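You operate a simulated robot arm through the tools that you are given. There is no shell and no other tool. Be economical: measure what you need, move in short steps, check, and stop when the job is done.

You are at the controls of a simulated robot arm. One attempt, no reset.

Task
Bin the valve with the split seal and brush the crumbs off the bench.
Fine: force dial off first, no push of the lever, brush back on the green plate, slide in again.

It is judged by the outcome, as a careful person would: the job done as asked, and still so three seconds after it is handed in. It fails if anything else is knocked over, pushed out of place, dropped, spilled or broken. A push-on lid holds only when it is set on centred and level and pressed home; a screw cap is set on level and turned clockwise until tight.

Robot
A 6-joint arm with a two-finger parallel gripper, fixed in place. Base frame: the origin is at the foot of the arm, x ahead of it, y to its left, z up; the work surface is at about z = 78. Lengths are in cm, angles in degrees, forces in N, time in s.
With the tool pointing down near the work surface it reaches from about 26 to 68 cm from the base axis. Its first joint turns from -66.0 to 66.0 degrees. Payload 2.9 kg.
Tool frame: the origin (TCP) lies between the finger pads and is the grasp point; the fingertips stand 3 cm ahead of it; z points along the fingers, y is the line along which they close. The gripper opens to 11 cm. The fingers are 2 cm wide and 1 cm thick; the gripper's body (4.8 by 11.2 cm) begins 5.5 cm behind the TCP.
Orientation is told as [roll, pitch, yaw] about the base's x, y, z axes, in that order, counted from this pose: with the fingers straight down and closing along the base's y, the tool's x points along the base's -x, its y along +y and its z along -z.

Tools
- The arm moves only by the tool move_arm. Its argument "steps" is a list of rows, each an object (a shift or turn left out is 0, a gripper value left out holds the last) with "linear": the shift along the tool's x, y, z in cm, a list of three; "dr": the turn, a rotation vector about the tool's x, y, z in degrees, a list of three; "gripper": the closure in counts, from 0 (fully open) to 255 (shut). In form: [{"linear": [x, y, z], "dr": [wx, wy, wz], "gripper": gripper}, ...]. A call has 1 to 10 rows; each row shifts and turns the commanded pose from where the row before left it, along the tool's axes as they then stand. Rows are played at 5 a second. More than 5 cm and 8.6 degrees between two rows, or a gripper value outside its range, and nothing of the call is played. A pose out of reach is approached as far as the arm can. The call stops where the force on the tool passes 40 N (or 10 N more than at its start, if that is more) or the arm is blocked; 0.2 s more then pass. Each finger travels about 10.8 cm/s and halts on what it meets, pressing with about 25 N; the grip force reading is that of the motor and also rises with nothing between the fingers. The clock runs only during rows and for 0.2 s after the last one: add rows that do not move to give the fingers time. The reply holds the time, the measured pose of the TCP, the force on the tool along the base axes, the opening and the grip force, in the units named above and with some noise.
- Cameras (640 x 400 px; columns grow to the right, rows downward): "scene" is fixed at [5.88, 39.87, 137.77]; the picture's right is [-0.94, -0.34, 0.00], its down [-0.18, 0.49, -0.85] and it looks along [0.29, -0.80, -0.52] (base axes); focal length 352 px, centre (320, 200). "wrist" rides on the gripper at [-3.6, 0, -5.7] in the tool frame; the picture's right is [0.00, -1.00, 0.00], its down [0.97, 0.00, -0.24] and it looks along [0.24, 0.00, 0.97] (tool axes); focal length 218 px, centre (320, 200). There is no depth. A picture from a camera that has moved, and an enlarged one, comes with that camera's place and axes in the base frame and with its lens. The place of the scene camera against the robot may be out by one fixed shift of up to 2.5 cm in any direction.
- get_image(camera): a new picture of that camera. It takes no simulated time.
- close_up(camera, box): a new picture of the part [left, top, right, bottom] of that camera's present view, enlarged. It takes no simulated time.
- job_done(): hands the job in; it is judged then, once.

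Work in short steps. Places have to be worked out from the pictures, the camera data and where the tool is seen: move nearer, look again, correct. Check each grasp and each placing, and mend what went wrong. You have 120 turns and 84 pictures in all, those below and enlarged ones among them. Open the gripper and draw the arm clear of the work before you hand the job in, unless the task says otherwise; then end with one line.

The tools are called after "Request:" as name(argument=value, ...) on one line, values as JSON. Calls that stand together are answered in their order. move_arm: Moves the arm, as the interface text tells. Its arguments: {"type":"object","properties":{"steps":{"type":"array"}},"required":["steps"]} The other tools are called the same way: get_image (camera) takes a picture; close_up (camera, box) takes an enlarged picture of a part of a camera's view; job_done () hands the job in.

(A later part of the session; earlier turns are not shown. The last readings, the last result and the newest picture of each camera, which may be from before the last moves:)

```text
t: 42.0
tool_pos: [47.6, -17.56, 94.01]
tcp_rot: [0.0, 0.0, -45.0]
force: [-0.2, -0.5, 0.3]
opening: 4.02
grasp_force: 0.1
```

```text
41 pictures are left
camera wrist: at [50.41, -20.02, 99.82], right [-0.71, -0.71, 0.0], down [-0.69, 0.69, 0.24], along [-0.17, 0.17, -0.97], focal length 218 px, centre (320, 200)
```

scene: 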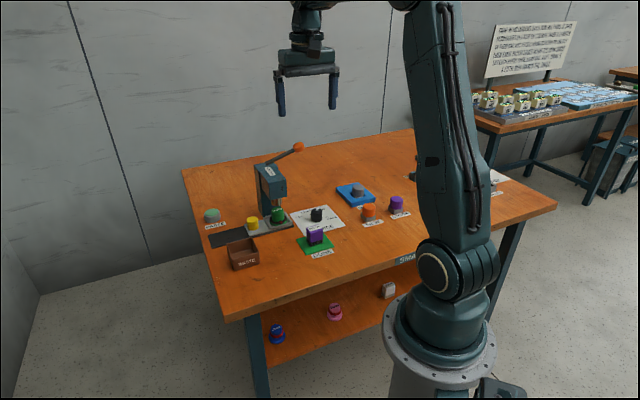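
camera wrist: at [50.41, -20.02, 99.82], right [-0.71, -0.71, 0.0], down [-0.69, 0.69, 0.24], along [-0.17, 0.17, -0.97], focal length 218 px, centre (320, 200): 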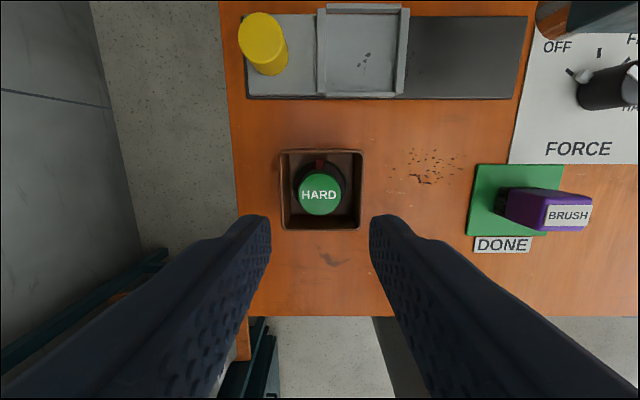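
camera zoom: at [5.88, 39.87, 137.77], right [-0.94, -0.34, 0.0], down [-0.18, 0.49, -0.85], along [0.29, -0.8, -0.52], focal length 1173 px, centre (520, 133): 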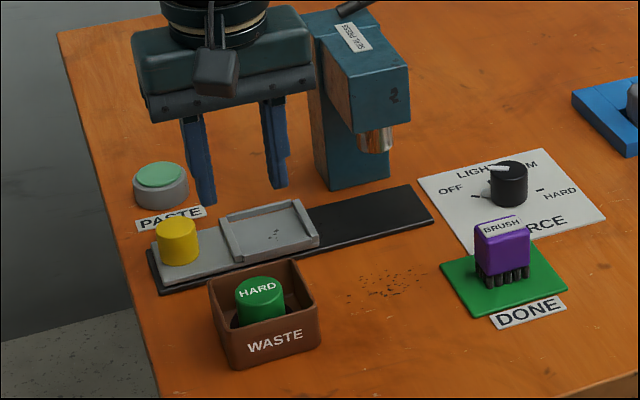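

The valve sits upright in the bin. Now I'll close the fingers and go to the left of the knob to push the slide back in.

Request:
move_arm(steps=[{"linear": [-2.5, 2, 0], "gripper": 255}, {"linear": [-4, 3, 0]}, {"linear": [-4, 3, 0]}, {"linear": [0, 0, 3]}, {"linear": [0, 0, 3]}, {"linear": [0, 0, 0]}])

Request:
get_image(camera="wrist")

Request:
close_up(camera="scene", box=[180, 120, 320, 270])

```text
t: 43.4
tool_pos: [60.71, -19.44, 87.94]
tcp_rot: [-0.1, 0.0, -45.1]
force: [0.5, 0.6, -0.2]
opening: 0.0
grasp_force: 25.1
```

```text
40 pictures are left
camera wrist: at [63.46, -21.87, 93.66], right [-0.71, -0.71, 0.0], down [-0.69, 0.69, 0.24], along [-0.17, 0.17, -0.97], focal length 218 px, centre (320, 200)
```

wrist: 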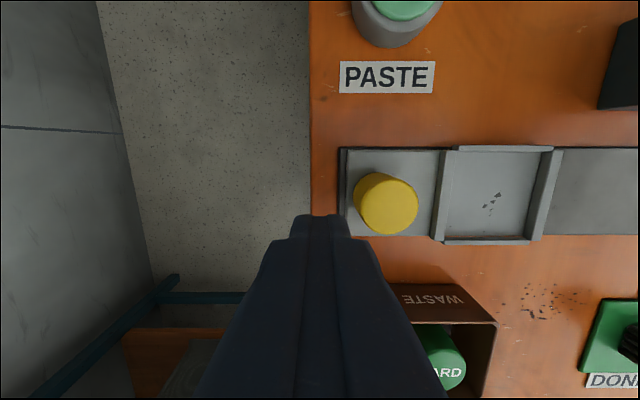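

```text
2.67 times, centred on (250, 195) of scene
camera zoom: at [5.88, 39.87, 137.77], right [-0.94, -0.34, 0.0], down [-0.18, 0.49, -0.85], along [0.29, -0.8, -0.52], focal length 938 px, centre (507, 213)
```

zoom: 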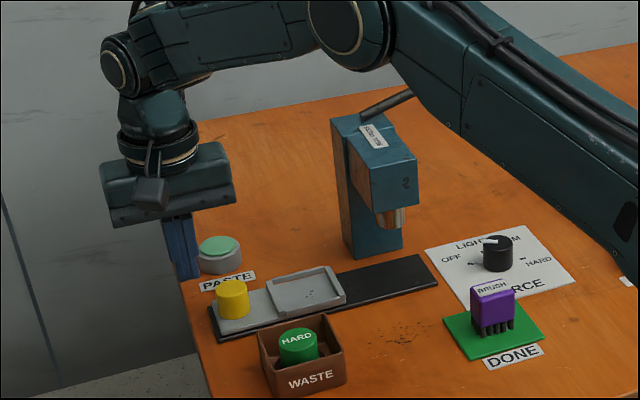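

Clear to the left of the knob. I'll lower and start pushing right.

Request:
move_arm(steps=[{"linear": [0, 0, 2.5]}, {"linear": [0, 0, 2]}, {"linear": [0, -1, 0]}, {"linear": [0, -1, 0]}, {"linear": [0, -1, 0]}, {"linear": [0, -1, 0]}, {"linear": [0, -1, 0]}, {"linear": [0, -1, 0]}])

Request:
get_image(camera="wrist")

```text
t: 45.2
tool_pos: [56.48, -23.46, 83.34]
tcp_rot: [0.0, -0.1, -45.0]
force: [1.3, 0.3, 1.8]
opening: 0.0
grasp_force: 25.3
```

```text
38 pictures are left
camera wrist: at [59.29, -26.03, 89.17], right [-0.71, -0.71, 0.0], down [-0.69, 0.69, 0.24], along [-0.17, 0.17, -0.97], focal length 218 px, centre (320, 200)
```

wrist: 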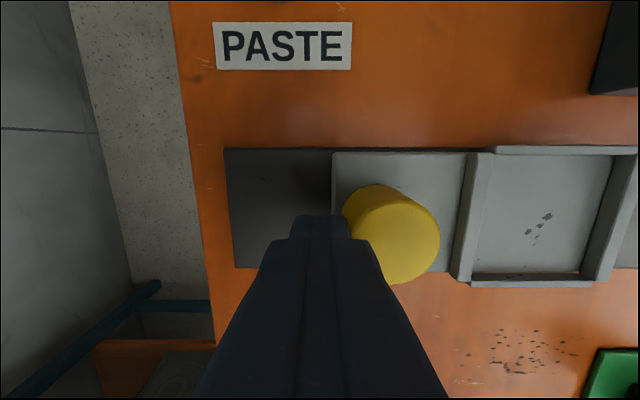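

The slide is following. I'll continue to its home position, more slowly at the end.

Request:
move_arm(steps=[{"linear": [0, -1, 0]}, {"linear": [0, -1, 0]}, {"linear": [0, -1, 0]}, {"linear": [0, -0.7, 0]}, {"linear": [0, -0.5, 0]}, {"linear": [0, -0.3, 0]}, {"linear": [0, 0, 0]}])

Request:
get_image(camera="wrist")

Request:
close_up(camera="scene", box=[180, 120, 320, 270])

```text
t: 46.8
tool_pos: [53.46, -26.71, 83.32]
tcp_rot: [-0.1, 0.0, -44.9]
force: [0.3, 1.5, -1.0]
opening: 0.0
grasp_force: 25.3
```

```text
37 pictures are left
camera wrist: at [56.11, -29.26, 89.09], right [-0.71, -0.71, 0.0], down [-0.69, 0.69, 0.24], along [-0.17, 0.17, -0.97], focal length 218 px, centre (320, 200)
```

wrist: 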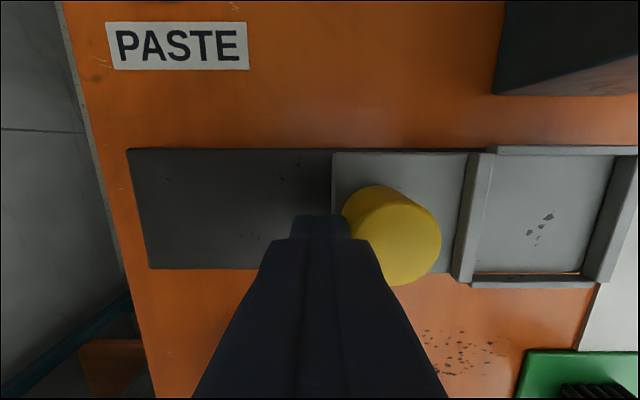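

```text
2.67 times, centred on (250, 195) of scene
camera zoom: at [5.89, 39.88, 137.76], right [-0.94, -0.34, 0.0], down [-0.18, 0.49, -0.85], along [0.29, -0.8, -0.52], focal length 938 px, centre (507, 213)
```

zoom: 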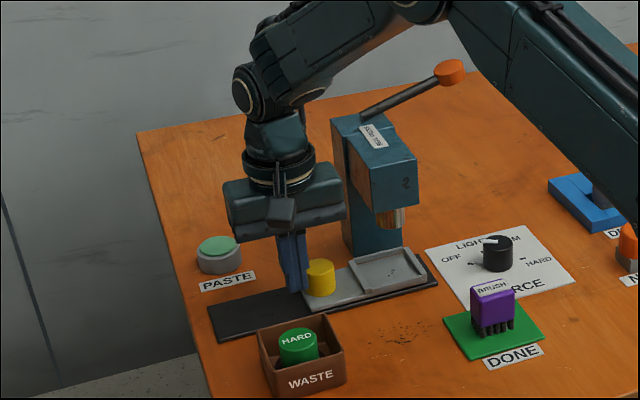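

About half a centimetre remains. I'll push in small steps until the stop.

Request:
move_arm(steps=[{"linear": [0, -0.25, 0]}, {"linear": [0, -0.2, 0]}, {"linear": [0, 0, 0]}])

Request:
move_arm(steps=[{"linear": [0, -0.2, 0]}, {"linear": [0, 0, 0]}])

Request:
close_up(camera="scene", box=[240, 180, 300, 240])

```text
t: 47.6
tool_pos: [53.02, -27.22, 83.29]
tcp_rot: [0.1, -0.1, -45.0]
force: [0.3, 0.7, -1.7]
opening: 0.0
grasp_force: 25.3
```

```text
t: 48.2
tool_pos: [53.03, -27.3, 83.34]
tcp_rot: [-0.1, -0.1, -45.0]
force: [1.0, 1.4, 1.8]
opening: 0.0
grasp_force: 25.5
```

```text
6.67 times, centred on (270, 210) of scene
camera zoom: at [5.88, 39.88, 137.76], right [-0.94, -0.34, 0.0], down [-0.18, 0.49, -0.85], along [0.29, -0.8, -0.52], focal length 2346 px, centre (653, 133)
```

zoom: 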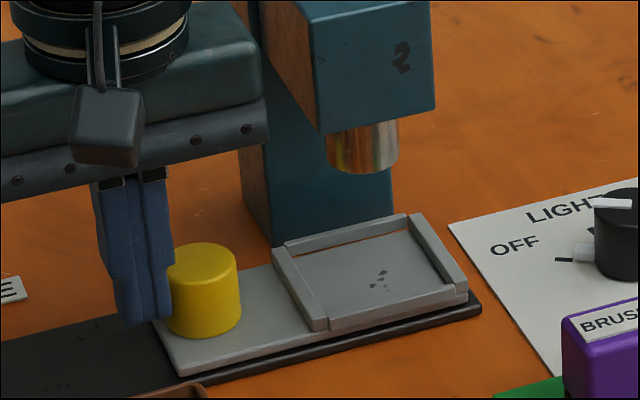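

This matches the original home position to within a pixel or two. One last 0.15 cm nudge will confirm the stop.

Request:
move_arm(steps=[{"linear": [0, -0.15, 0]}, {"linear": [0, 0, 0]}])

```text
t: 48.8
tool_pos: [52.85, -27.29, 83.37]
tcp_rot: [-0.1, -0.1, -45.0]
force: [2.2, -0.8, 0.4]
opening: 0.0
grasp_force: 25.5
```

Request:
move_arm(steps=[{"linear": [0, -0.2, 0]}, {"linear": [0, 0, 0]}])

Request:
close_up(camera="scene", box=[240, 180, 300, 240])

```text
t: 49.4
tool_pos: [52.79, -27.32, 83.37]
tcp_rot: [0.1, -0.1, -44.8]
force: [7.4, 11.5, 6.8]
opening: 0.02
grasp_force: 25.3
```

```text
6.67 times, centred on (270, 210) of scene
camera zoom: at [5.89, 39.91, 137.76], right [-0.94, -0.34, 0.0], down [-0.18, 0.49, -0.85], along [0.29, -0.8, -0.52], focal length 2346 px, centre (653, 133)
```

zoom: 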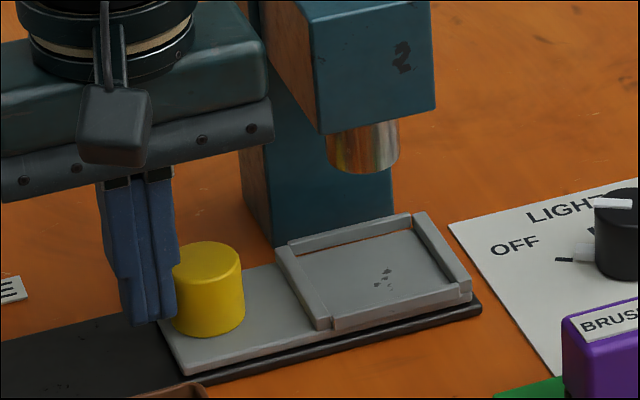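

The stop is reached at 14 N and the slide is home. I'll back off, rise, retreat towards the front and move over the brush.

Request:
move_arm(steps=[{"linear": [0, 0.6, 0]}, {"linear": [0, 0.2, -3]}, {"linear": [0, 0, -4]}, {"linear": [0, 0, -4]}, {"linear": [4, 0, 0]}, {"linear": [4, 0, 0]}, {"linear": [3.8, 0, 0], "gripper": 60}, {"linear": [0, -4.5, 0]}, {"linear": [0, -4.5, 0]}, {"linear": [0, -4.5, 0]}])

Request:
move_arm(steps=[{"linear": [0, -3.2, 0]}, {"linear": [0, 0, 0]}])

Request:
get_image(camera="wrist")

Request:
close_up(camera="scene", box=[230, 200, 350, 275])

```text
t: 51.6
tool_pos: [35.21, -28.19, 94.26]
tcp_rot: [0.0, 0.0, -44.9]
force: [-0.6, 0.4, 0.0]
opening: 8.4
grasp_force: 0.1
```

```text
t: 52.2
tool_pos: [32.97, -30.4, 94.37]
tcp_rot: [-0.1, 0.0, -45.0]
force: [0.0, 0.3, 0.5]
opening: 8.42
grasp_force: 0.2
```

```text
33 pictures are left
camera wrist: at [35.77, -32.94, 100.15], right [-0.71, -0.71, 0.0], down [-0.69, 0.69, 0.24], along [-0.17, 0.17, -0.97], focal length 218 px, centre (320, 200)
```

wrist: 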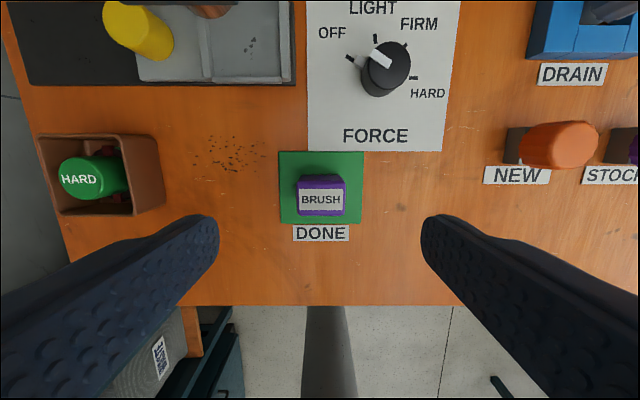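

```text
5.33 times, centred on (290, 238) of scene
camera zoom: at [5.88, 39.87, 137.77], right [-0.94, -0.34, 0.0], down [-0.18, 0.49, -0.85], along [0.29, -0.8, -0.52], focal length 1877 px, centre (480, 0)
```

zoom: 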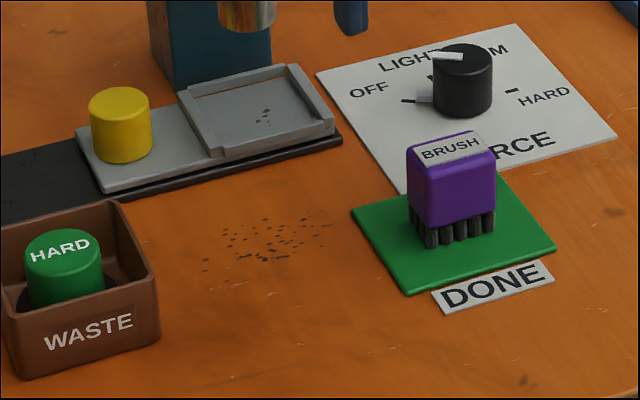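

The brush is at (44.5, 2.0). The crumbs span about s 7–14.6, a 45.7–50, and the front edge is at a≈30. I'll lower around the brush handle.

Request:
move_arm(steps=[{"linear": [0.3, 0.1, 3], "gripper": 100}, {"linear": [0, 0, 4]}, {"linear": [0, 0, 0]}])

Request:
get_image(camera="wrist")

Request:
close_up(camera="scene", box=[260, 180, 360, 260])

```text
t: 53.0
tool_pos: [33.05, -30.07, 87.29]
tcp_rot: [0.0, 0.0, -45.1]
force: [0.1, 0.0, -0.7]
opening: 6.66
grasp_force: 0.2
```

```text
31 pictures are left
camera wrist: at [35.75, -32.49, 93.16], right [-0.71, -0.71, 0.0], down [-0.69, 0.69, 0.24], along [-0.17, 0.17, -0.97], focal length 218 px, centre (320, 200)
```

wrist: 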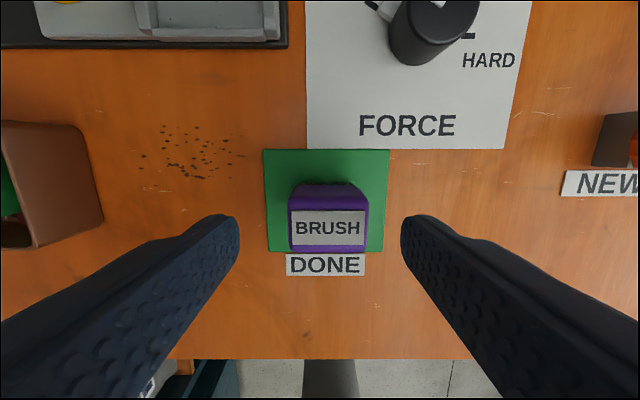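

```text
5.00 times, centred on (310, 220) of scene
camera zoom: at [5.88, 39.87, 137.77], right [-0.94, -0.34, 0.0], down [-0.18, 0.49, -0.85], along [0.29, -0.8, -0.52], focal length 1759 px, centre (370, 100)
```

zoom: 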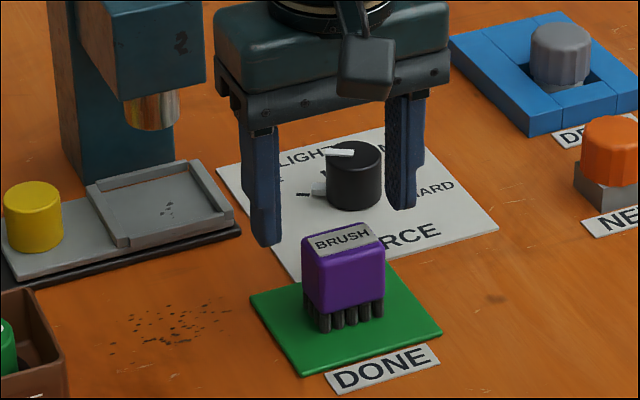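

The brush is offset slightly (+0.3 x, −0.35 y). I'll correct, lower to TCP 82.7 and grip.

Request:
move_arm(steps=[{"linear": [0.3, -0.35, 0]}, {"linear": [0, 0, 2.5]}, {"linear": [0, 0, 2.1]}, {"gripper": 150}, {"gripper": 190}, {"gripper": 190}, {"linear": [0, 0, 0]}])

Request:
get_image(camera="wrist")

Request:
close_up(camera="scene", box=[260, 180, 360, 260])

```text
t: 54.6
tool_pos: [32.63, -30.03, 82.73]
tcp_rot: [0.0, 0.0, -45.0]
force: [0.4, -1.2, 0.1]
opening: 3.94
grasp_force: 24.8
```

```text
29 pictures are left
camera wrist: at [35.31, -32.56, 88.54], right [-0.71, -0.71, 0.0], down [-0.69, 0.69, 0.24], along [-0.17, 0.17, -0.97], focal length 218 px, centre (320, 200)
```

wrist: 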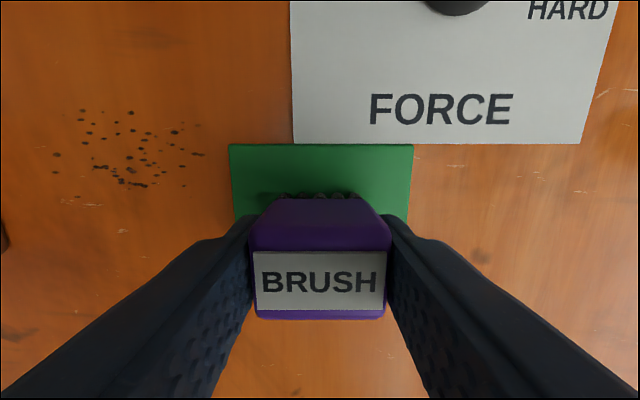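

```text
5.00 times, centred on (310, 220) of scene
camera zoom: at [5.88, 39.87, 137.77], right [-0.94, -0.34, 0.0], down [-0.18, 0.49, -0.85], along [0.29, -0.8, -0.52], focal length 1759 px, centre (370, 100)
```

zoom: 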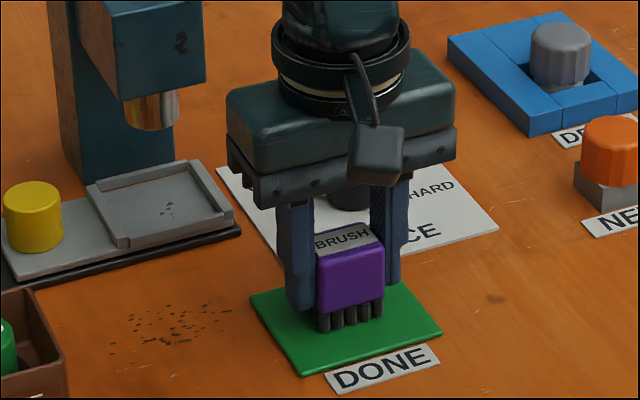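

The brush is gripped. I'll lift it, carry it behind the left part of the crumbs, and tilt 8° so the handle leans forward. That puts the leading edge down and keeps the wrist camera clear of the press head.

Request:
move_arm(steps=[{"linear": [0, 0, -2]}, {"linear": [0, 0, -2]}, {"linear": [-2, 4, 0]}, {"linear": [-2, 4, 0]}, {"linear": [-2.5, 3.2, 0]}, {"dr": [0, -8, 0]}, {"linear": [0.35, 0, 2.5]}, {"linear": [0, 0, 0]}])

Request:
close_up(camera="scene", box=[200, 140, 340, 260])

Request:
get_image(camera="wrist")

```text
t: 56.4
tool_pos: [45.18, -26.66, 84.08]
tcp_rot: [-0.1, -8.0, -45.0]
force: [-1.0, 0.0, -0.2]
opening: 3.91
grasp_force: 25.2
```

```text
3.33 times, centred on (270, 200) of scene
camera zoom: at [5.88, 39.87, 137.77], right [-0.94, -0.34, 0.0], down [-0.18, 0.49, -0.85], along [0.29, -0.8, -0.52], focal length 1173 px, centre (487, 200)
```

zoom: 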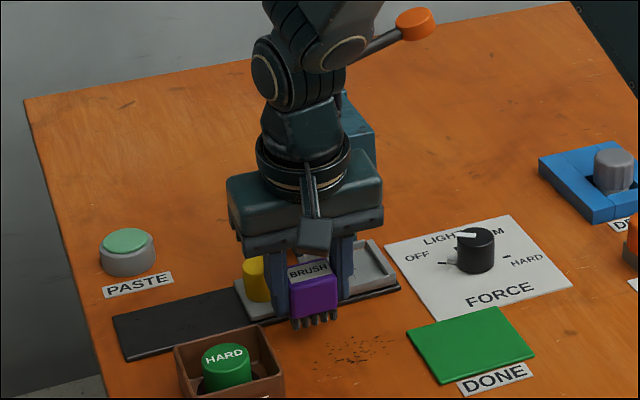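

```text
26 pictures are left
camera wrist: at [47.24, -28.63, 90.38], right [-0.71, -0.71, 0.0], down [-0.7, 0.7, 0.1], along [-0.07, 0.07, -0.99], focal length 218 px, centre (320, 200)
```

wrist: 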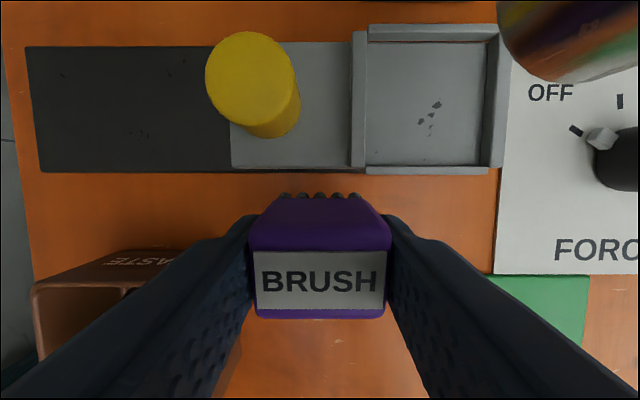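

Positioned behind the crumbs and clear of the bin. I'll lower gently to contact.

Request:
move_arm(steps=[{"linear": [0.11, 0, 0.79]}, {"linear": [0.06, 0, 0.4]}, {"linear": [0.04, 0, 0.3]}, {"linear": [0, 0, 0]}])

```text
t: 57.4
tool_pos: [45.12, -26.77, 82.68]
tcp_rot: [0.0, -8.0, -45.0]
force: [-0.5, -0.3, -0.2]
opening: 3.93
grasp_force: 25.0
```

Request:
move_arm(steps=[{"linear": [0.03, 0, 0.2]}, {"linear": [0.02, 0, 0.15]}, {"linear": [0, 0, 0]}])

Request:
close_up(camera="scene", box=[230, 190, 310, 250])

```text
t: 58.2
tool_pos: [45.11, -26.88, 82.49]
tcp_rot: [0.1, -8.0, -44.9]
force: [-1.6, 2.6, 8.3]
opening: 3.95
grasp_force: 25.1
```

```text
6.67 times, centred on (270, 220) of scene
camera zoom: at [5.87, 39.89, 137.76], right [-0.94, -0.34, 0.0], down [-0.18, 0.49, -0.85], along [0.29, -0.8, -0.52], focal length 2346 px, centre (653, 67)
```

zoom: 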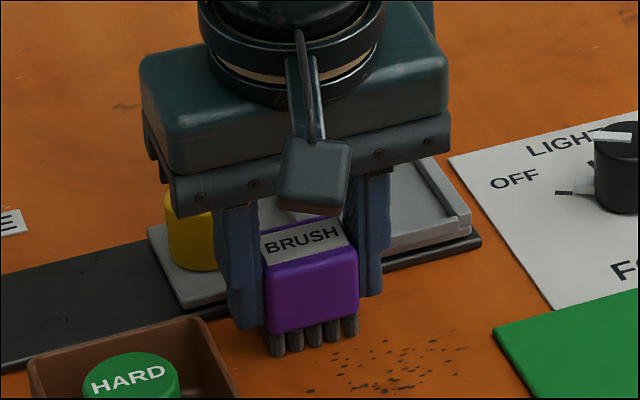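

Contact at 8 N. I'll sweep towards the front edge.

Request:
move_arm(steps=[{"linear": [1.485, 0, -0.209]}, {"linear": [1.485, 0, -0.209]}, {"linear": [1.485, 0, -0.209]}, {"linear": [1.485, 0, -0.209]}])

Request:
close_up(camera="scene", box=[220, 190, 320, 280])

```text
t: 59.2
tool_pos: [40.84, -22.61, 82.41]
tcp_rot: [0.0, -8.2, -44.9]
force: [2.8, -2.9, 10.9]
opening: 3.94
grasp_force: 25.2
```

```text
4.44 times, centred on (270, 235) of scene
camera zoom: at [5.88, 39.87, 137.77], right [-0.94, -0.34, 0.0], down [-0.18, 0.49, -0.85], along [0.29, -0.8, -0.52], focal length 1564 px, centre (542, 44)
```

zoom: 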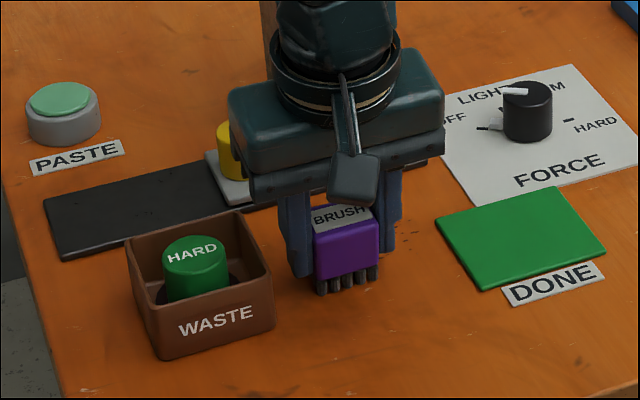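

The force is gentle. The crumbs may be moving as a patch or hidden, so I'll complete the stroke past the front edge.

Request:
move_arm(steps=[{"linear": [1.98, 0, -0.278]}, {"linear": [1.98, 0, -0.278]}, {"linear": [1.98, 0, -0.278]}, {"linear": [1.98, 0, -0.278]}, {"linear": [1.98, 0, -0.278]}, {"linear": [1.98, 0, -0.278]}, {"linear": [1.98, 0, -0.278]}, {"linear": [1.98, 0, -0.278]}])

Request:
get_image(camera="wrist")

Request:
close_up(camera="scene", box=[200, 180, 340, 330])

```text
t: 61.0
tool_pos: [29.23, -11.1, 82.3]
tcp_rot: [0.0, -7.9, -45.0]
force: [-0.4, -0.3, 0.0]
opening: 3.94
grasp_force: 24.9
```

```text
23 pictures are left
camera wrist: at [31.41, -12.92, 88.58], right [-0.71, -0.71, 0.0], down [-0.7, 0.7, 0.11], along [-0.08, 0.07, -0.99], focal length 218 px, centre (320, 200)
```

wrist: 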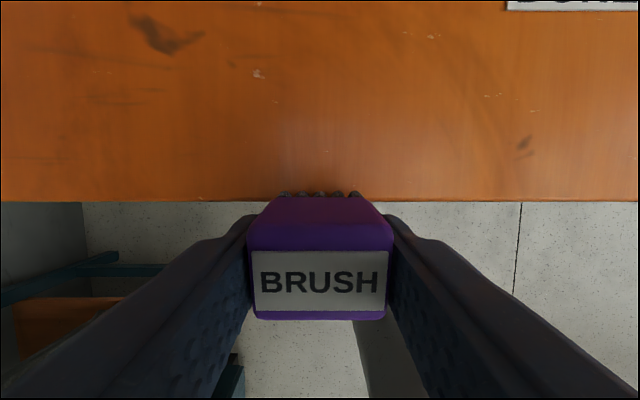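

```text
2.67 times, centred on (270, 255) of scene
camera zoom: at [5.88, 39.87, 137.76], right [-0.94, -0.34, 0.0], down [-0.18, 0.49, -0.85], along [0.29, -0.8, -0.52], focal length 938 px, centre (453, 53)
```

zoom: 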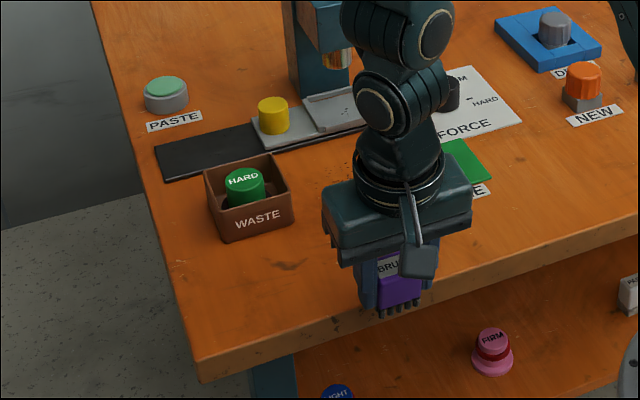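

The brush has passed the front edge. I'll go slightly further, lift, and move back over the bench to look for remaining crumbs.

Request:
move_arm(steps=[{"linear": [1.0, 0, -0.14]}, {"linear": [-0.7, 0, -4.95]}, {"linear": [-0.7, 0, -4.95]}, {"linear": [-4.9, 0, 0.69]}, {"linear": [-4.9, 0, 0.69]}, {"linear": [-3, -1.0, 0.42]}, {"linear": [0, 0, 0]}])

Request:
get_image(camera="wrist")

Request:
close_up(camera="scene", box=[220, 180, 340, 280])

```text
t: 62.6
tool_pos: [37.11, -20.45, 92.64]
tcp_rot: [0.0, -8.0, -45.0]
force: [0.1, 0.3, 0.0]
opening: 3.97
grasp_force: 25.1
```

```text
21 pictures are left
camera wrist: at [39.29, -22.29, 98.78], right [-0.71, -0.71, 0.0], down [-0.7, 0.7, 0.1], along [-0.07, 0.07, -0.99], focal length 218 px, centre (320, 200)
```

wrist: 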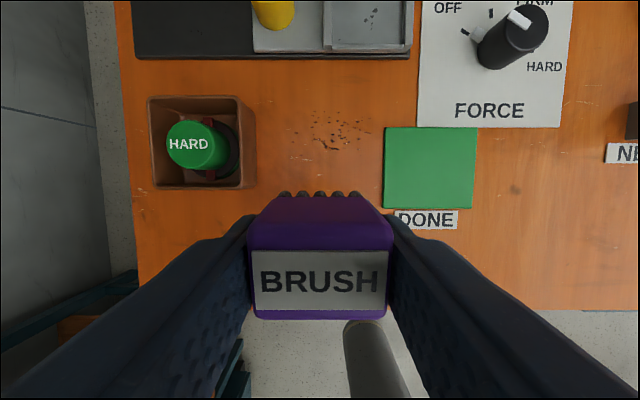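

```text
4.00 times, centred on (280, 230) of scene
camera zoom: at [5.89, 39.87, 137.77], right [-0.94, -0.34, 0.0], down [-0.18, 0.49, -0.85], along [0.29, -0.8, -0.52], focal length 1408 px, centre (480, 80)
```

zoom: 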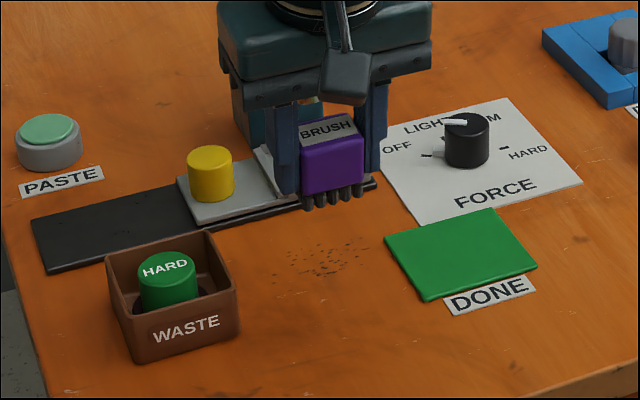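

Most crumbs in stroke 1's strip are gone, and the rest lie at s≈7–13. Second stroke: centre s≈10.9.

Request:
move_arm(steps=[{"linear": [-4.95, -0.45, 0.69]}, {"linear": [-4.95, -0.45, 0.69]}, {"linear": [-0.4, 0, 0.05]}, {"linear": [0.55, 0, 3.96]}, {"linear": [0.55, 0, 3.96]}, {"linear": [0.24, 0, 1.7]}, {"linear": [0.1, 0, 0.7]}, {"linear": [0, 0, 0]}])

```text
refused: row 1 steps farther than a row can; nothing moved
```

Request:
move_arm(steps=[{"linear": [-3.5, -0.45, 0.49]}, {"linear": [-3.5, -0.45, 0.49]}, {"linear": [-3.3, 0, 0.46]}, {"linear": [0.55, 0, 3.96]}, {"linear": [0.55, 0, 3.96]}, {"linear": [0.24, 0, 1.7]}, {"linear": [0.1, 0, 0.7]}, {"linear": [0, 0, 0]}])

```text
t: 63.7
tool_pos: [44.09, -28.48, 87.58]
tcp_rot: [0.1, -8.6, -45.1]
force: [-4.2, 3.7, 11.5]
opening: 3.92
grasp_force: 24.8
stopped in row 5: the force on the tool passed its limit (the readings are from after the stop); the commanded pose is now the measured one
```

It stopped on contact at z 87.6, probably the wrist against the press head. I'll look before anything else.

Request:
close_up(camera="scene", box=[200, 110, 340, 250])

Request:
get_image(camera="wrist")

```text
2.86 times, centred on (270, 180) of scene
camera zoom: at [5.86, 39.89, 137.76], right [-0.94, -0.34, 0.0], down [-0.18, 0.49, -0.85], along [0.29, -0.8, -0.52], focal length 1005 px, centre (463, 257)
```

zoom: 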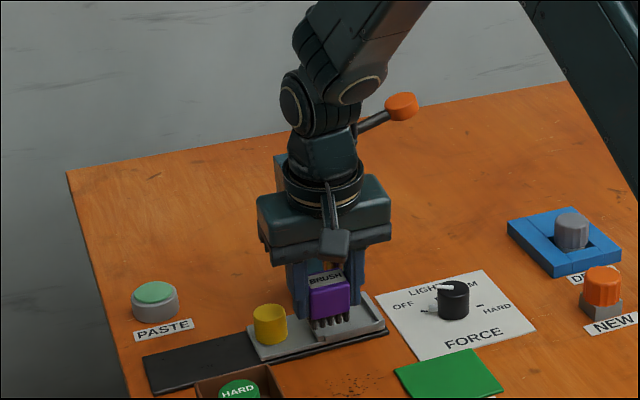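

```text
18 pictures are left
camera wrist: at [46.16, -30.37, 93.82], right [-0.71, -0.71, 0.0], down [-0.7, 0.7, 0.09], along [-0.06, 0.07, -1.0], focal length 218 px, centre (320, 200)
```

wrist: 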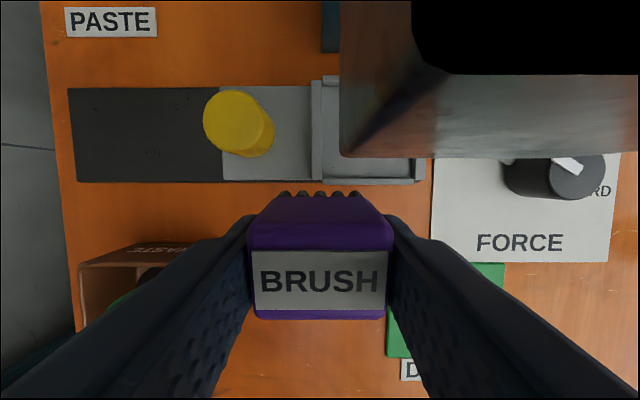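

The wrist camera just touched the upper front of the press head, lightly at about 12 N. I'll lift and back off. I'll redo the start with a 20° lean, which keeps the camera well away from the head.

Request:
move_arm(steps=[{"linear": [0.8, 0, -0.11]}, {"linear": [0.35, 0, -3]}, {"linear": [0.75, 0, -0.1], "dr": [0, -5.7, 0]}, {"dr": [0, -5.7, 0]}, {"linear": [0, 0, 0]}])

Request:
close_up(camera="scene", box=[200, 110, 340, 250])

```text
t: 64.9
tool_pos: [42.19, -26.86, 90.33]
tcp_rot: [0.2, -19.7, -45.0]
force: [0.4, -0.5, -0.6]
opening: 3.94
grasp_force: 24.8
```

```text
2.86 times, centred on (270, 180) of scene
camera zoom: at [5.88, 39.87, 137.77], right [-0.94, -0.34, 0.0], down [-0.18, 0.49, -0.85], along [0.29, -0.8, -0.52], focal length 1005 px, centre (463, 257)
```

zoom: 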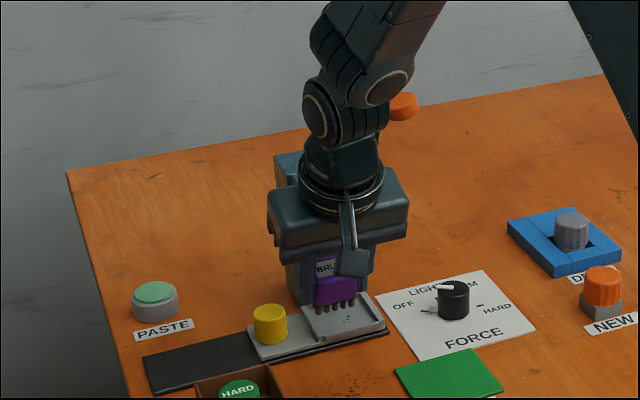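

Clear now, with the press and lever as before. I'll shift 1.2 cm back and lower to just above contact.

Request:
move_arm(steps=[{"linear": [-1.13, 0, 0.4]}, {"linear": [1.0, 0, 2.82]}, {"linear": [1.0, 0, 2.82]}, {"linear": [0.5, 0, 1.41]}, {"linear": [0, 0, 0]}])

Request:
move_arm(steps=[{"linear": [0.08, 0, 0.24]}, {"linear": [0.05, 0, 0.14]}, {"linear": [0, 0, 0]}])

```text
t: 66.1
tool_pos: [43.17, -27.6, 83.02]
tcp_rot: [0.2, -19.8, -45.0]
force: [-0.7, -0.5, 0.4]
opening: 3.91
grasp_force: 25.2
```

```text
t: 66.9
tool_pos: [43.2, -27.61, 82.44]
tcp_rot: [0.0, -19.8, -45.0]
force: [0.3, 2.1, -0.8]
opening: 3.93
grasp_force: 24.7
```

Nearly touching. I'll go 0.15 cm lower and start the sweep, untilting on the way.

Request:
move_arm(steps=[{"linear": [0.05, 0, 0.14]}, {"linear": [0, 0, 0]}])

```text
t: 67.5
tool_pos: [43.37, -27.77, 82.48]
tcp_rot: [0.0, -19.9, -45.0]
force: [-3.8, 3.5, 11.6]
opening: 3.93
grasp_force: 25.6
```

Request:
move_arm(steps=[{"linear": [1.41, 0, -0.505]}, {"linear": [1.41, 0, -0.505]}, {"linear": [1.41, 0, -0.505]}, {"linear": [1.41, 0, -0.505]}, {"dr": [0, 4, 0]}, {"dr": [0, 4, 0]}, {"dr": [0, 3.8, 0]}, {"linear": [0, 0, 0]}])

```text
t: 69.3
tool_pos: [39.01, -23.45, 82.31]
tcp_rot: [0.0, -7.8, -45.0]
force: [3.6, -2.9, 15.4]
opening: 3.94
grasp_force: 25.2
```

Steady contact. I'll continue to beyond the edge.

Request:
move_arm(steps=[{"linear": [1.98, 0, -0.278]}, {"linear": [1.98, 0, -0.278]}, {"linear": [1.98, 0, -0.278]}, {"linear": [1.98, 0, -0.278]}, {"linear": [1.98, 0, -0.278]}, {"linear": [1.98, 0, -0.278]}, {"linear": [1.98, 0, -0.278]}, {"linear": [1.98, 0, -0.278]}, {"linear": [0.8, 0, -0.11]}])

```text
t: 71.3
tool_pos: [27.37, -11.54, 82.32]
tcp_rot: [0.1, -7.9, -45.1]
force: [-0.6, -0.3, -0.3]
opening: 3.91
grasp_force: 24.5
```

Stroke 2 is done. I'll lift, return, and look at what is left.

Request:
move_arm(steps=[{"linear": [-0.68, 0, -4.85]}, {"linear": [-0.68, 0, -4.85]}, {"linear": [-3.76, -0.6, 0.53]}, {"linear": [-3.76, -0.6, 0.53]}, {"linear": [-3.76, -0.6, 0.53]}, {"linear": [-3.0, -0.6, 0.42]}, {"linear": [0, 0, 0]}])

Request:
get_image(camera="wrist")

Request:
close_up(camera="scene", box=[220, 180, 340, 280])

```text
t: 72.9
tool_pos: [35.84, -23.46, 92.1]
tcp_rot: [0.2, -8.0, -45.0]
force: [-0.5, 0.3, -0.1]
opening: 3.95
grasp_force: 25.4
```

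```text
16 pictures are left
camera wrist: at [37.86, -25.42, 98.33], right [-0.71, -0.71, 0.0], down [-0.7, 0.7, 0.1], along [-0.07, 0.07, -0.99], focal length 218 px, centre (320, 200)
```

wrist: 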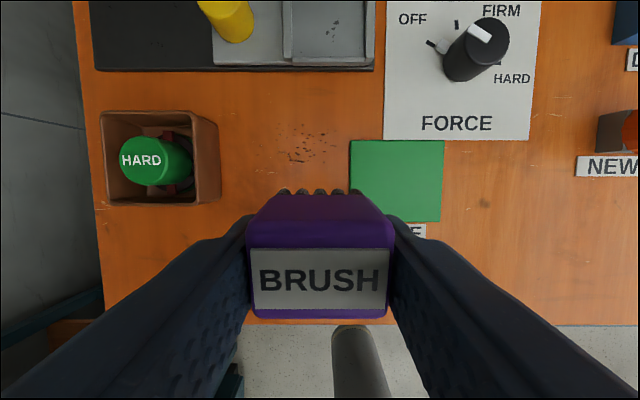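

```text
4.00 times, centred on (280, 230) of scene
camera zoom: at [5.89, 39.87, 137.77], right [-0.94, -0.34, 0.0], down [-0.18, 0.49, -0.85], along [0.29, -0.8, -0.52], focal length 1408 px, centre (480, 80)
```

zoom: 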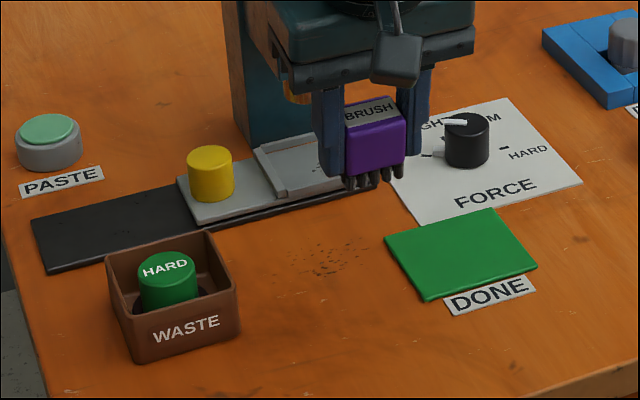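

The crumbs are thinning, and the rest lie at s≈7–12.7, a≈46–50. Stroke 3 at s≈9.3 with the same tilt scheme.

Request:
move_arm(steps=[{"dr": [0, -6, 0]}, {"dr": [0, -6, 0]}, {"linear": [-3.85, 0.3, 1.4]}, {"linear": [-3.85, 0.2, 1.4]}, {"linear": [1.2, 0, 3.29]}, {"linear": [1.2, 0, 3.29]}, {"linear": [0.75, 0, 2.07]}, {"linear": [0, 0, 0]}])

```text
t: 74.7
tool_pos: [41.77, -28.66, 82.91]
tcp_rot: [0.1, -20.1, -45.1]
force: [0.4, -1.1, -0.2]
opening: 3.94
grasp_force: 24.7
```

Request:
move_arm(steps=[{"linear": [-0.1, 0, 0.4]}, {"linear": [0.07, 0, 0.2]}, {"linear": [0, 0, 0]}])

Request:
move_arm(steps=[{"linear": [1.41, 0, -0.505]}, {"linear": [1.41, 0, -0.505]}, {"linear": [1.41, 0, -0.505]}, {"linear": [1.41, 0, -0.505]}, {"dr": [0, 4, 0]}, {"dr": [0, 4, 0]}, {"dr": [0, 4, 0]}, {"linear": [0, 0, 0]}])

```text
t: 75.5
tool_pos: [41.96, -29.07, 82.25]
tcp_rot: [0.1, -20.0, -45.0]
force: [0.2, 0.3, -0.8]
opening: 3.91
grasp_force: 24.7
```

```text
t: 77.3
tool_pos: [37.8, -24.8, 82.22]
tcp_rot: [0.1, -7.9, -45.0]
force: [1.7, -0.4, 8.5]
opening: 3.93
grasp_force: 25.0
```

Request:
move_arm(steps=[{"linear": [1.98, 0, -0.278]}, {"linear": [1.98, 0, -0.278]}, {"linear": [1.98, 0, -0.278]}, {"linear": [1.98, 0, -0.278]}, {"linear": [1.98, 0, -0.278]}, {"linear": [1.98, 0, -0.278]}, {"linear": [1.98, 0, -0.278]}, {"linear": [1.98, 0, -0.278]}])

Request:
move_arm(steps=[{"linear": [-0.68, 0, -4.85]}, {"linear": [-0.68, 0, -4.85]}, {"linear": [-3.76, 0, 0.53]}, {"linear": [-3.76, 0, 0.53]}, {"linear": [-3.76, 0, 0.53]}, {"linear": [-3.0, 0, 0.42]}, {"linear": [0, 0, 0]}])

Request:
get_image(camera="wrist")

```text
t: 79.1
tool_pos: [26.29, -13.38, 82.24]
tcp_rot: [0.0, -7.8, -44.9]
force: [-0.2, 0.0, -1.0]
opening: 3.96
grasp_force: 25.2
```

```text
t: 80.7
tool_pos: [36.53, -23.74, 92.04]
tcp_rot: [0.2, -8.0, -45.0]
force: [-0.3, -0.5, -0.6]
opening: 3.93
grasp_force: 25.2
```

```text
14 pictures are left
camera wrist: at [38.67, -25.65, 98.36], right [-0.71, -0.71, 0.0], down [-0.7, 0.7, 0.1], along [-0.07, 0.07, -0.99], focal length 218 px, centre (320, 200)
```

wrist: 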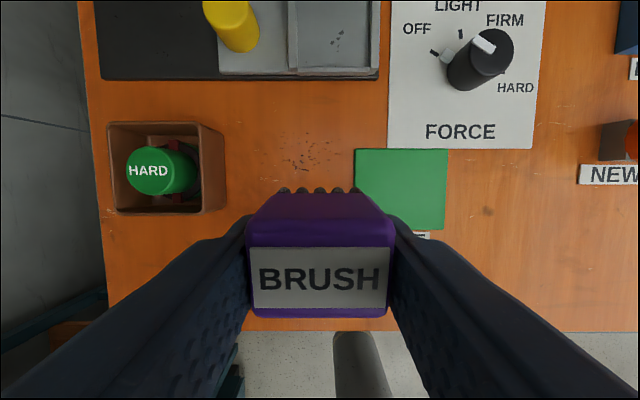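

Some crumbs still remain, so I'll enlarge to see exactly where.

Request:
close_up(camera="wrist", box=[240, 100, 400, 200])

```text
4.00 times, centred on (320, 150) of wrist
camera zoom: at [38.67, -25.65, 98.36], right [-0.71, -0.71, 0.0], down [-0.7, 0.7, 0.1], along [-0.07, 0.07, -0.99], focal length 873 px, centre (320, 400)
```

zoom: 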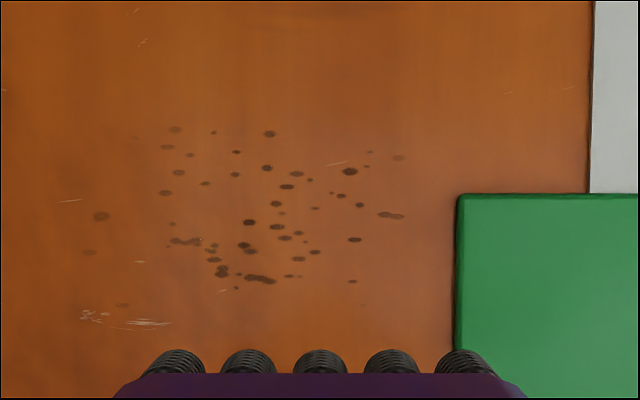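

The crumbs fade where pressed contact was firm and nearly level; the 20° lean left them. I'll use a nearly level brush (4°) starting at a≈49.6, which is clear of the head, and scrub at s≈9 first.

Request:
move_arm(steps=[{"dr": [0, 4, 0]}, {"linear": [-3.5, 0, 0.245]}, {"linear": [-3.5, 0, 0.245]}, {"linear": [0.28, 0, 4]}, {"linear": [0.28, 0, 4]}, {"linear": [0.08, 0, 1.1]}, {"linear": [0.02, 0, 0.3]}, {"linear": [0, 0, 0]}])

Request:
move_arm(steps=[{"linear": [0.02, 0, 0.25]}, {"linear": [0, 0, 0]}])

```text
t: 82.5
tool_pos: [41.43, -28.81, 82.56]
tcp_rot: [0.1, -3.9, -44.9]
force: [-0.3, -0.1, 0.7]
opening: 3.9
grasp_force: 25.0
```

```text
t: 83.1
tool_pos: [41.48, -28.69, 82.25]
tcp_rot: [0.1, -4.0, -45.0]
force: [-0.4, -0.2, -0.7]
opening: 3.95
grasp_force: 25.0
```

Request:
move_arm(steps=[{"linear": [0.01, 0, 0.15]}, {"linear": [0, 0, 0.1]}, {"linear": [0, 0, 0]}])

```text
t: 83.9
tool_pos: [41.55, -28.82, 82.13]
tcp_rot: [0.1, -4.0, -45.0]
force: [-4.0, 3.4, 16.6]
opening: 3.94
grasp_force: 25.1
```

Firm contact at 16 N. I'll sweep forward, return once, then do the full sweep off the edge.

Request:
move_arm(steps=[{"linear": [1.5, 0, -0.105]}, {"linear": [1.5, 0, -0.105]}, {"linear": [1.5, 0, -0.105]}, {"linear": [-1.5, 0, 0.105]}, {"linear": [-1.5, 0, 0.105]}, {"linear": [-1.5, 0, 0.105]}, {"linear": [1.5, 0, -0.105]}, {"linear": [1.5, 0, -0.105]}, {"linear": [1.5, 0, -0.105]}, {"linear": [1.5, 0, -0.105]}])

Request:
move_arm(steps=[{"linear": [2, 0, -0.14]}, {"linear": [2, 0, -0.14]}, {"linear": [2, 0, -0.14]}, {"linear": [2, 0, -0.14]}, {"linear": [2, 0, -0.14]}, {"linear": [2, 0, -0.14]}, {"linear": [2, 0, -0.14]}, {"linear": [2, 0, -0.14]}])

Request:
move_arm(steps=[{"linear": [-0.35, 0, -4.9]}, {"linear": [-0.35, 0, -4.9]}, {"linear": [-4, 0.5, 0.28]}, {"linear": [-4, 0.5, 0.28]}, {"linear": [-4, 0.5, 0.28]}, {"linear": [-2.6, 0.5, 0.18]}, {"linear": [0, 0, 0]}])

Request:
close_up(camera="wrist", box=[200, 80, 440, 230])

```text
t: 86.1
tool_pos: [37.42, -24.41, 81.96]
tcp_rot: [0.1, -4.0, -45.0]
force: [0.2, 0.0, -1.3]
opening: 3.93
grasp_force: 25.2
```

```text
t: 87.9
tool_pos: [26.04, -13.06, 82.22]
tcp_rot: [0.1, -4.0, -45.0]
force: [-0.7, -0.2, 0.5]
opening: 3.9
grasp_force: 24.9
```

```text
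t: 89.5
tool_pos: [37.72, -21.66, 91.89]
tcp_rot: [0.0, -4.0, -45.0]
force: [-0.3, 0.3, -0.8]
opening: 3.91
grasp_force: 24.6
```

```text
2.67 times, centred on (320, 155) of wrist
camera zoom: at [40.14, -24.05, 97.88], right [-0.71, -0.71, 0.0], down [-0.7, 0.7, 0.17], along [-0.12, 0.12, -0.99], focal length 582 px, centre (320, 320)
```

zoom: 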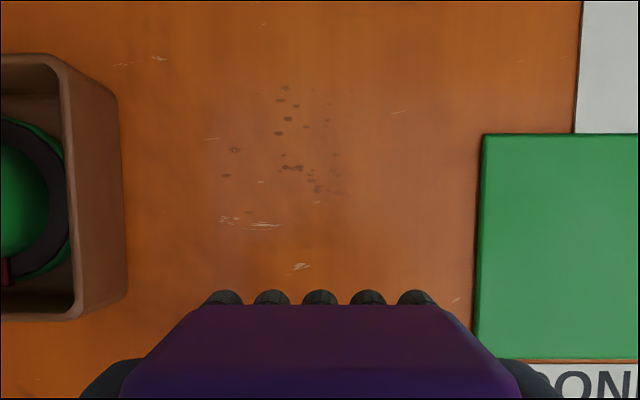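

Big improvement; the rest is at s≈10.7–14.5. Same stroke now at s≈12.8.

Request:
move_arm(steps=[{"linear": [-3.8, 0.7, 0.27]}, {"linear": [-3.8, 0.7, 0.27]}, {"linear": [0.28, 0, 4]}, {"linear": [0.28, 0, 4]}, {"linear": [0.08, 0, 1.2]}, {"linear": [0.02, 0, 0.3]}, {"linear": [0.02, 0, 0.2]}, {"linear": [0, 0, 0]}])

```text
t: 91.3
tool_pos: [44.21, -26.33, 82.3]
tcp_rot: [0.1, -4.0, -45.0]
force: [-0.2, -0.2, -1.3]
opening: 3.95
grasp_force: 25.1
```

Request:
move_arm(steps=[{"linear": [0.02, 0, 0.25]}, {"linear": [0, 0, 0.1]}, {"linear": [0, 0, 0]}])

```text
t: 92.1
tool_pos: [44.12, -26.38, 82.02]
tcp_rot: [0.2, -4.1, -45.0]
force: [-3.3, 1.9, 18.0]
opening: 3.93
grasp_force: 25.2
```

Contact at 18 N. I'll scrub and sweep off.

Request:
move_arm(steps=[{"linear": [1.5, 0, -0.095]}, {"linear": [1.5, 0, -0.095]}, {"linear": [1.5, 0, -0.095]}, {"linear": [-1.5, -0.4, 0.105]}, {"linear": [-1.5, -0.4, 0.105]}, {"linear": [-1.5, -0.4, 0.105]}, {"linear": [1.5, 0, -0.095]}, {"linear": [1.5, 0, -0.095]}, {"linear": [1.5, 0, -0.095]}, {"linear": [1.5, 0, -0.095]}])

Request:
move_arm(steps=[{"linear": [2, 0, -0.14]}, {"linear": [2, 0, -0.14]}, {"linear": [2, 0, -0.14]}, {"linear": [2, 0, -0.14]}, {"linear": [2, 0, -0.14]}, {"linear": [2, 0, -0.14]}, {"linear": [2, 0, -0.14]}, {"linear": [2, 0, -0.14]}])

Request:
move_arm(steps=[{"linear": [-0.35, 0, -4.9]}, {"linear": [-0.35, 0, -4.9]}, {"linear": [-4, 0, 0.28]}, {"linear": [-4, 0, 0.28]}, {"linear": [-4, 0, 0.28]}, {"linear": [-2.6, 0, 0.18]}, {"linear": [0, 0, 0]}])

Request:
close_up(camera="wrist", box=[200, 80, 440, 230])

```text
t: 94.3
tool_pos: [39.2, -23.04, 81.62]
tcp_rot: [0.2, -4.1, -45.0]
force: [4.4, -5.0, 19.1]
opening: 3.96
grasp_force: 24.9
```

```text
t: 96.1
tool_pos: [27.57, -11.77, 81.69]
tcp_rot: [0.0, -3.9, -45.0]
force: [0.0, 0.6, 0.1]
opening: 3.91
grasp_force: 25.5
```

```text
t: 97.7
tool_pos: [38.13, -22.33, 91.7]
tcp_rot: [0.0, -4.0, -45.1]
force: [-0.1, -0.2, -1.3]
opening: 3.91
grasp_force: 25.3
```

```text
2.67 times, centred on (320, 155) of wrist
camera zoom: at [40.57, -24.48, 97.68], right [-0.71, -0.71, 0.0], down [-0.7, 0.7, 0.17], along [-0.12, 0.12, -0.99], focal length 582 px, centre (320, 320)
```

zoom: 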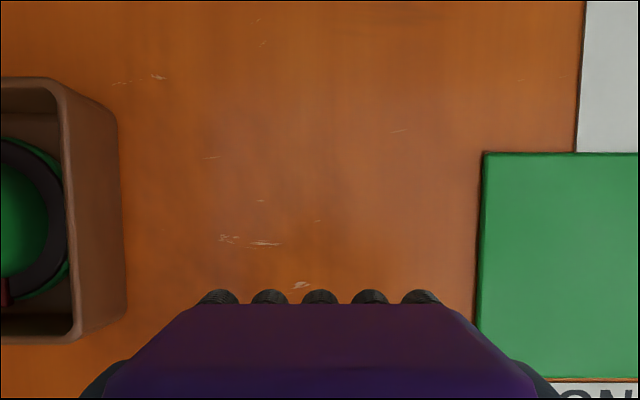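

The crumbs are gone. I'll level the tool, carry the brush over the green plate and check.

Request:
move_arm(steps=[{"dr": [0, 4, 0]}, {"linear": [-0.6, -3.1, 0]}, {"linear": [-0.5, -3.1, 0]}, {"linear": [-0.5, -3.1, 0]}, {"linear": [0, 0, 4]}, {"linear": [0, 0, 3]}, {"linear": [0, 0, 0]}])

Request:
get_image(camera="wrist")

Request:
close_up(camera="scene", box=[220, 180, 360, 280])

```text
t: 99.3
tool_pos: [32.52, -30.1, 84.62]
tcp_rot: [0.1, 0.1, -45.0]
force: [-0.2, 0.2, -1.4]
opening: 3.91
grasp_force: 25.1
```

```text
10 pictures are left
camera wrist: at [35.37, -32.51, 90.34], right [-0.71, -0.71, 0.0], down [-0.69, 0.69, 0.24], along [-0.17, 0.17, -0.97], focal length 218 px, centre (320, 200)
```

wrist: 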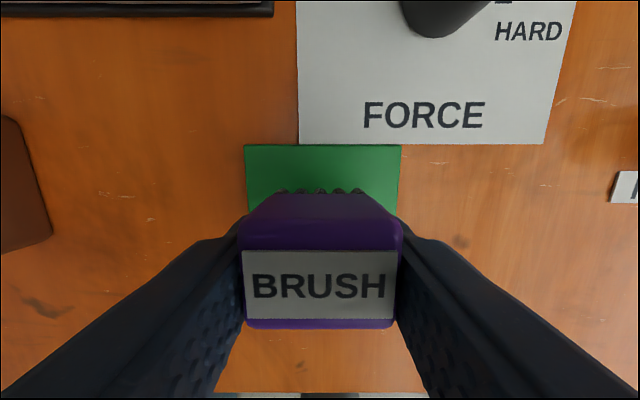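

```text
4.00 times, centred on (290, 230) of scene
camera zoom: at [5.89, 39.87, 137.77], right [-0.94, -0.34, 0.0], down [-0.18, 0.49, -0.85], along [0.29, -0.8, -0.52], focal length 1408 px, centre (440, 80)
```

zoom: 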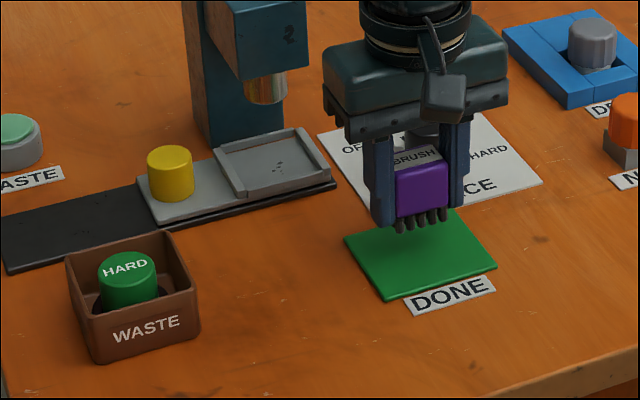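

Aligned over the plate and the bench is clean. I'll lower to contact.

Request:
move_arm(steps=[{"linear": [0, 0, 1.5]}, {"linear": [0, 0, 0.6]}, {"linear": [0, 0, 0.2]}, {"linear": [0, 0, 0]}])

```text
t: 100.3
tool_pos: [32.63, -29.84, 82.31]
tcp_rot: [0.0, 0.0, -45.0]
force: [0.3, 0.0, -0.2]
opening: 3.94
grasp_force: 25.1
```

Request:
move_arm(steps=[{"linear": [0, 0, 0.2]}, {"linear": [0, 0, 0.15]}, {"linear": [0, 0, 0]}])

```text
t: 101.1
tool_pos: [32.65, -29.75, 81.9]
tcp_rot: [0.2, 0.0, -45.0]
force: [0.2, -0.5, -0.4]
opening: 3.93
grasp_force: 25.1
```

Request:
move_arm(steps=[{"linear": [0, 0, 0.12]}, {"linear": [0, 0, 0]}])

Request:
close_up(camera="scene", box=[290, 210, 340, 260])

```text
t: 101.7
tool_pos: [32.68, -29.82, 81.86]
tcp_rot: [0.1, -0.2, -45.0]
force: [-3.5, 0.5, 16.4]
opening: 3.92
grasp_force: 25.1
```

```text
8.00 times, centred on (315, 235) of scene
camera zoom: at [5.86, 39.89, 137.76], right [-0.94, -0.34, 0.0], down [-0.18, 0.49, -0.85], along [0.29, -0.8, -0.52], focal length 2815 px, centre (360, -80)
```

zoom: 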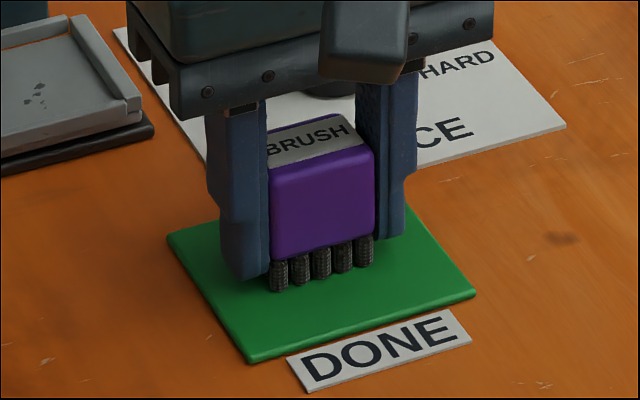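

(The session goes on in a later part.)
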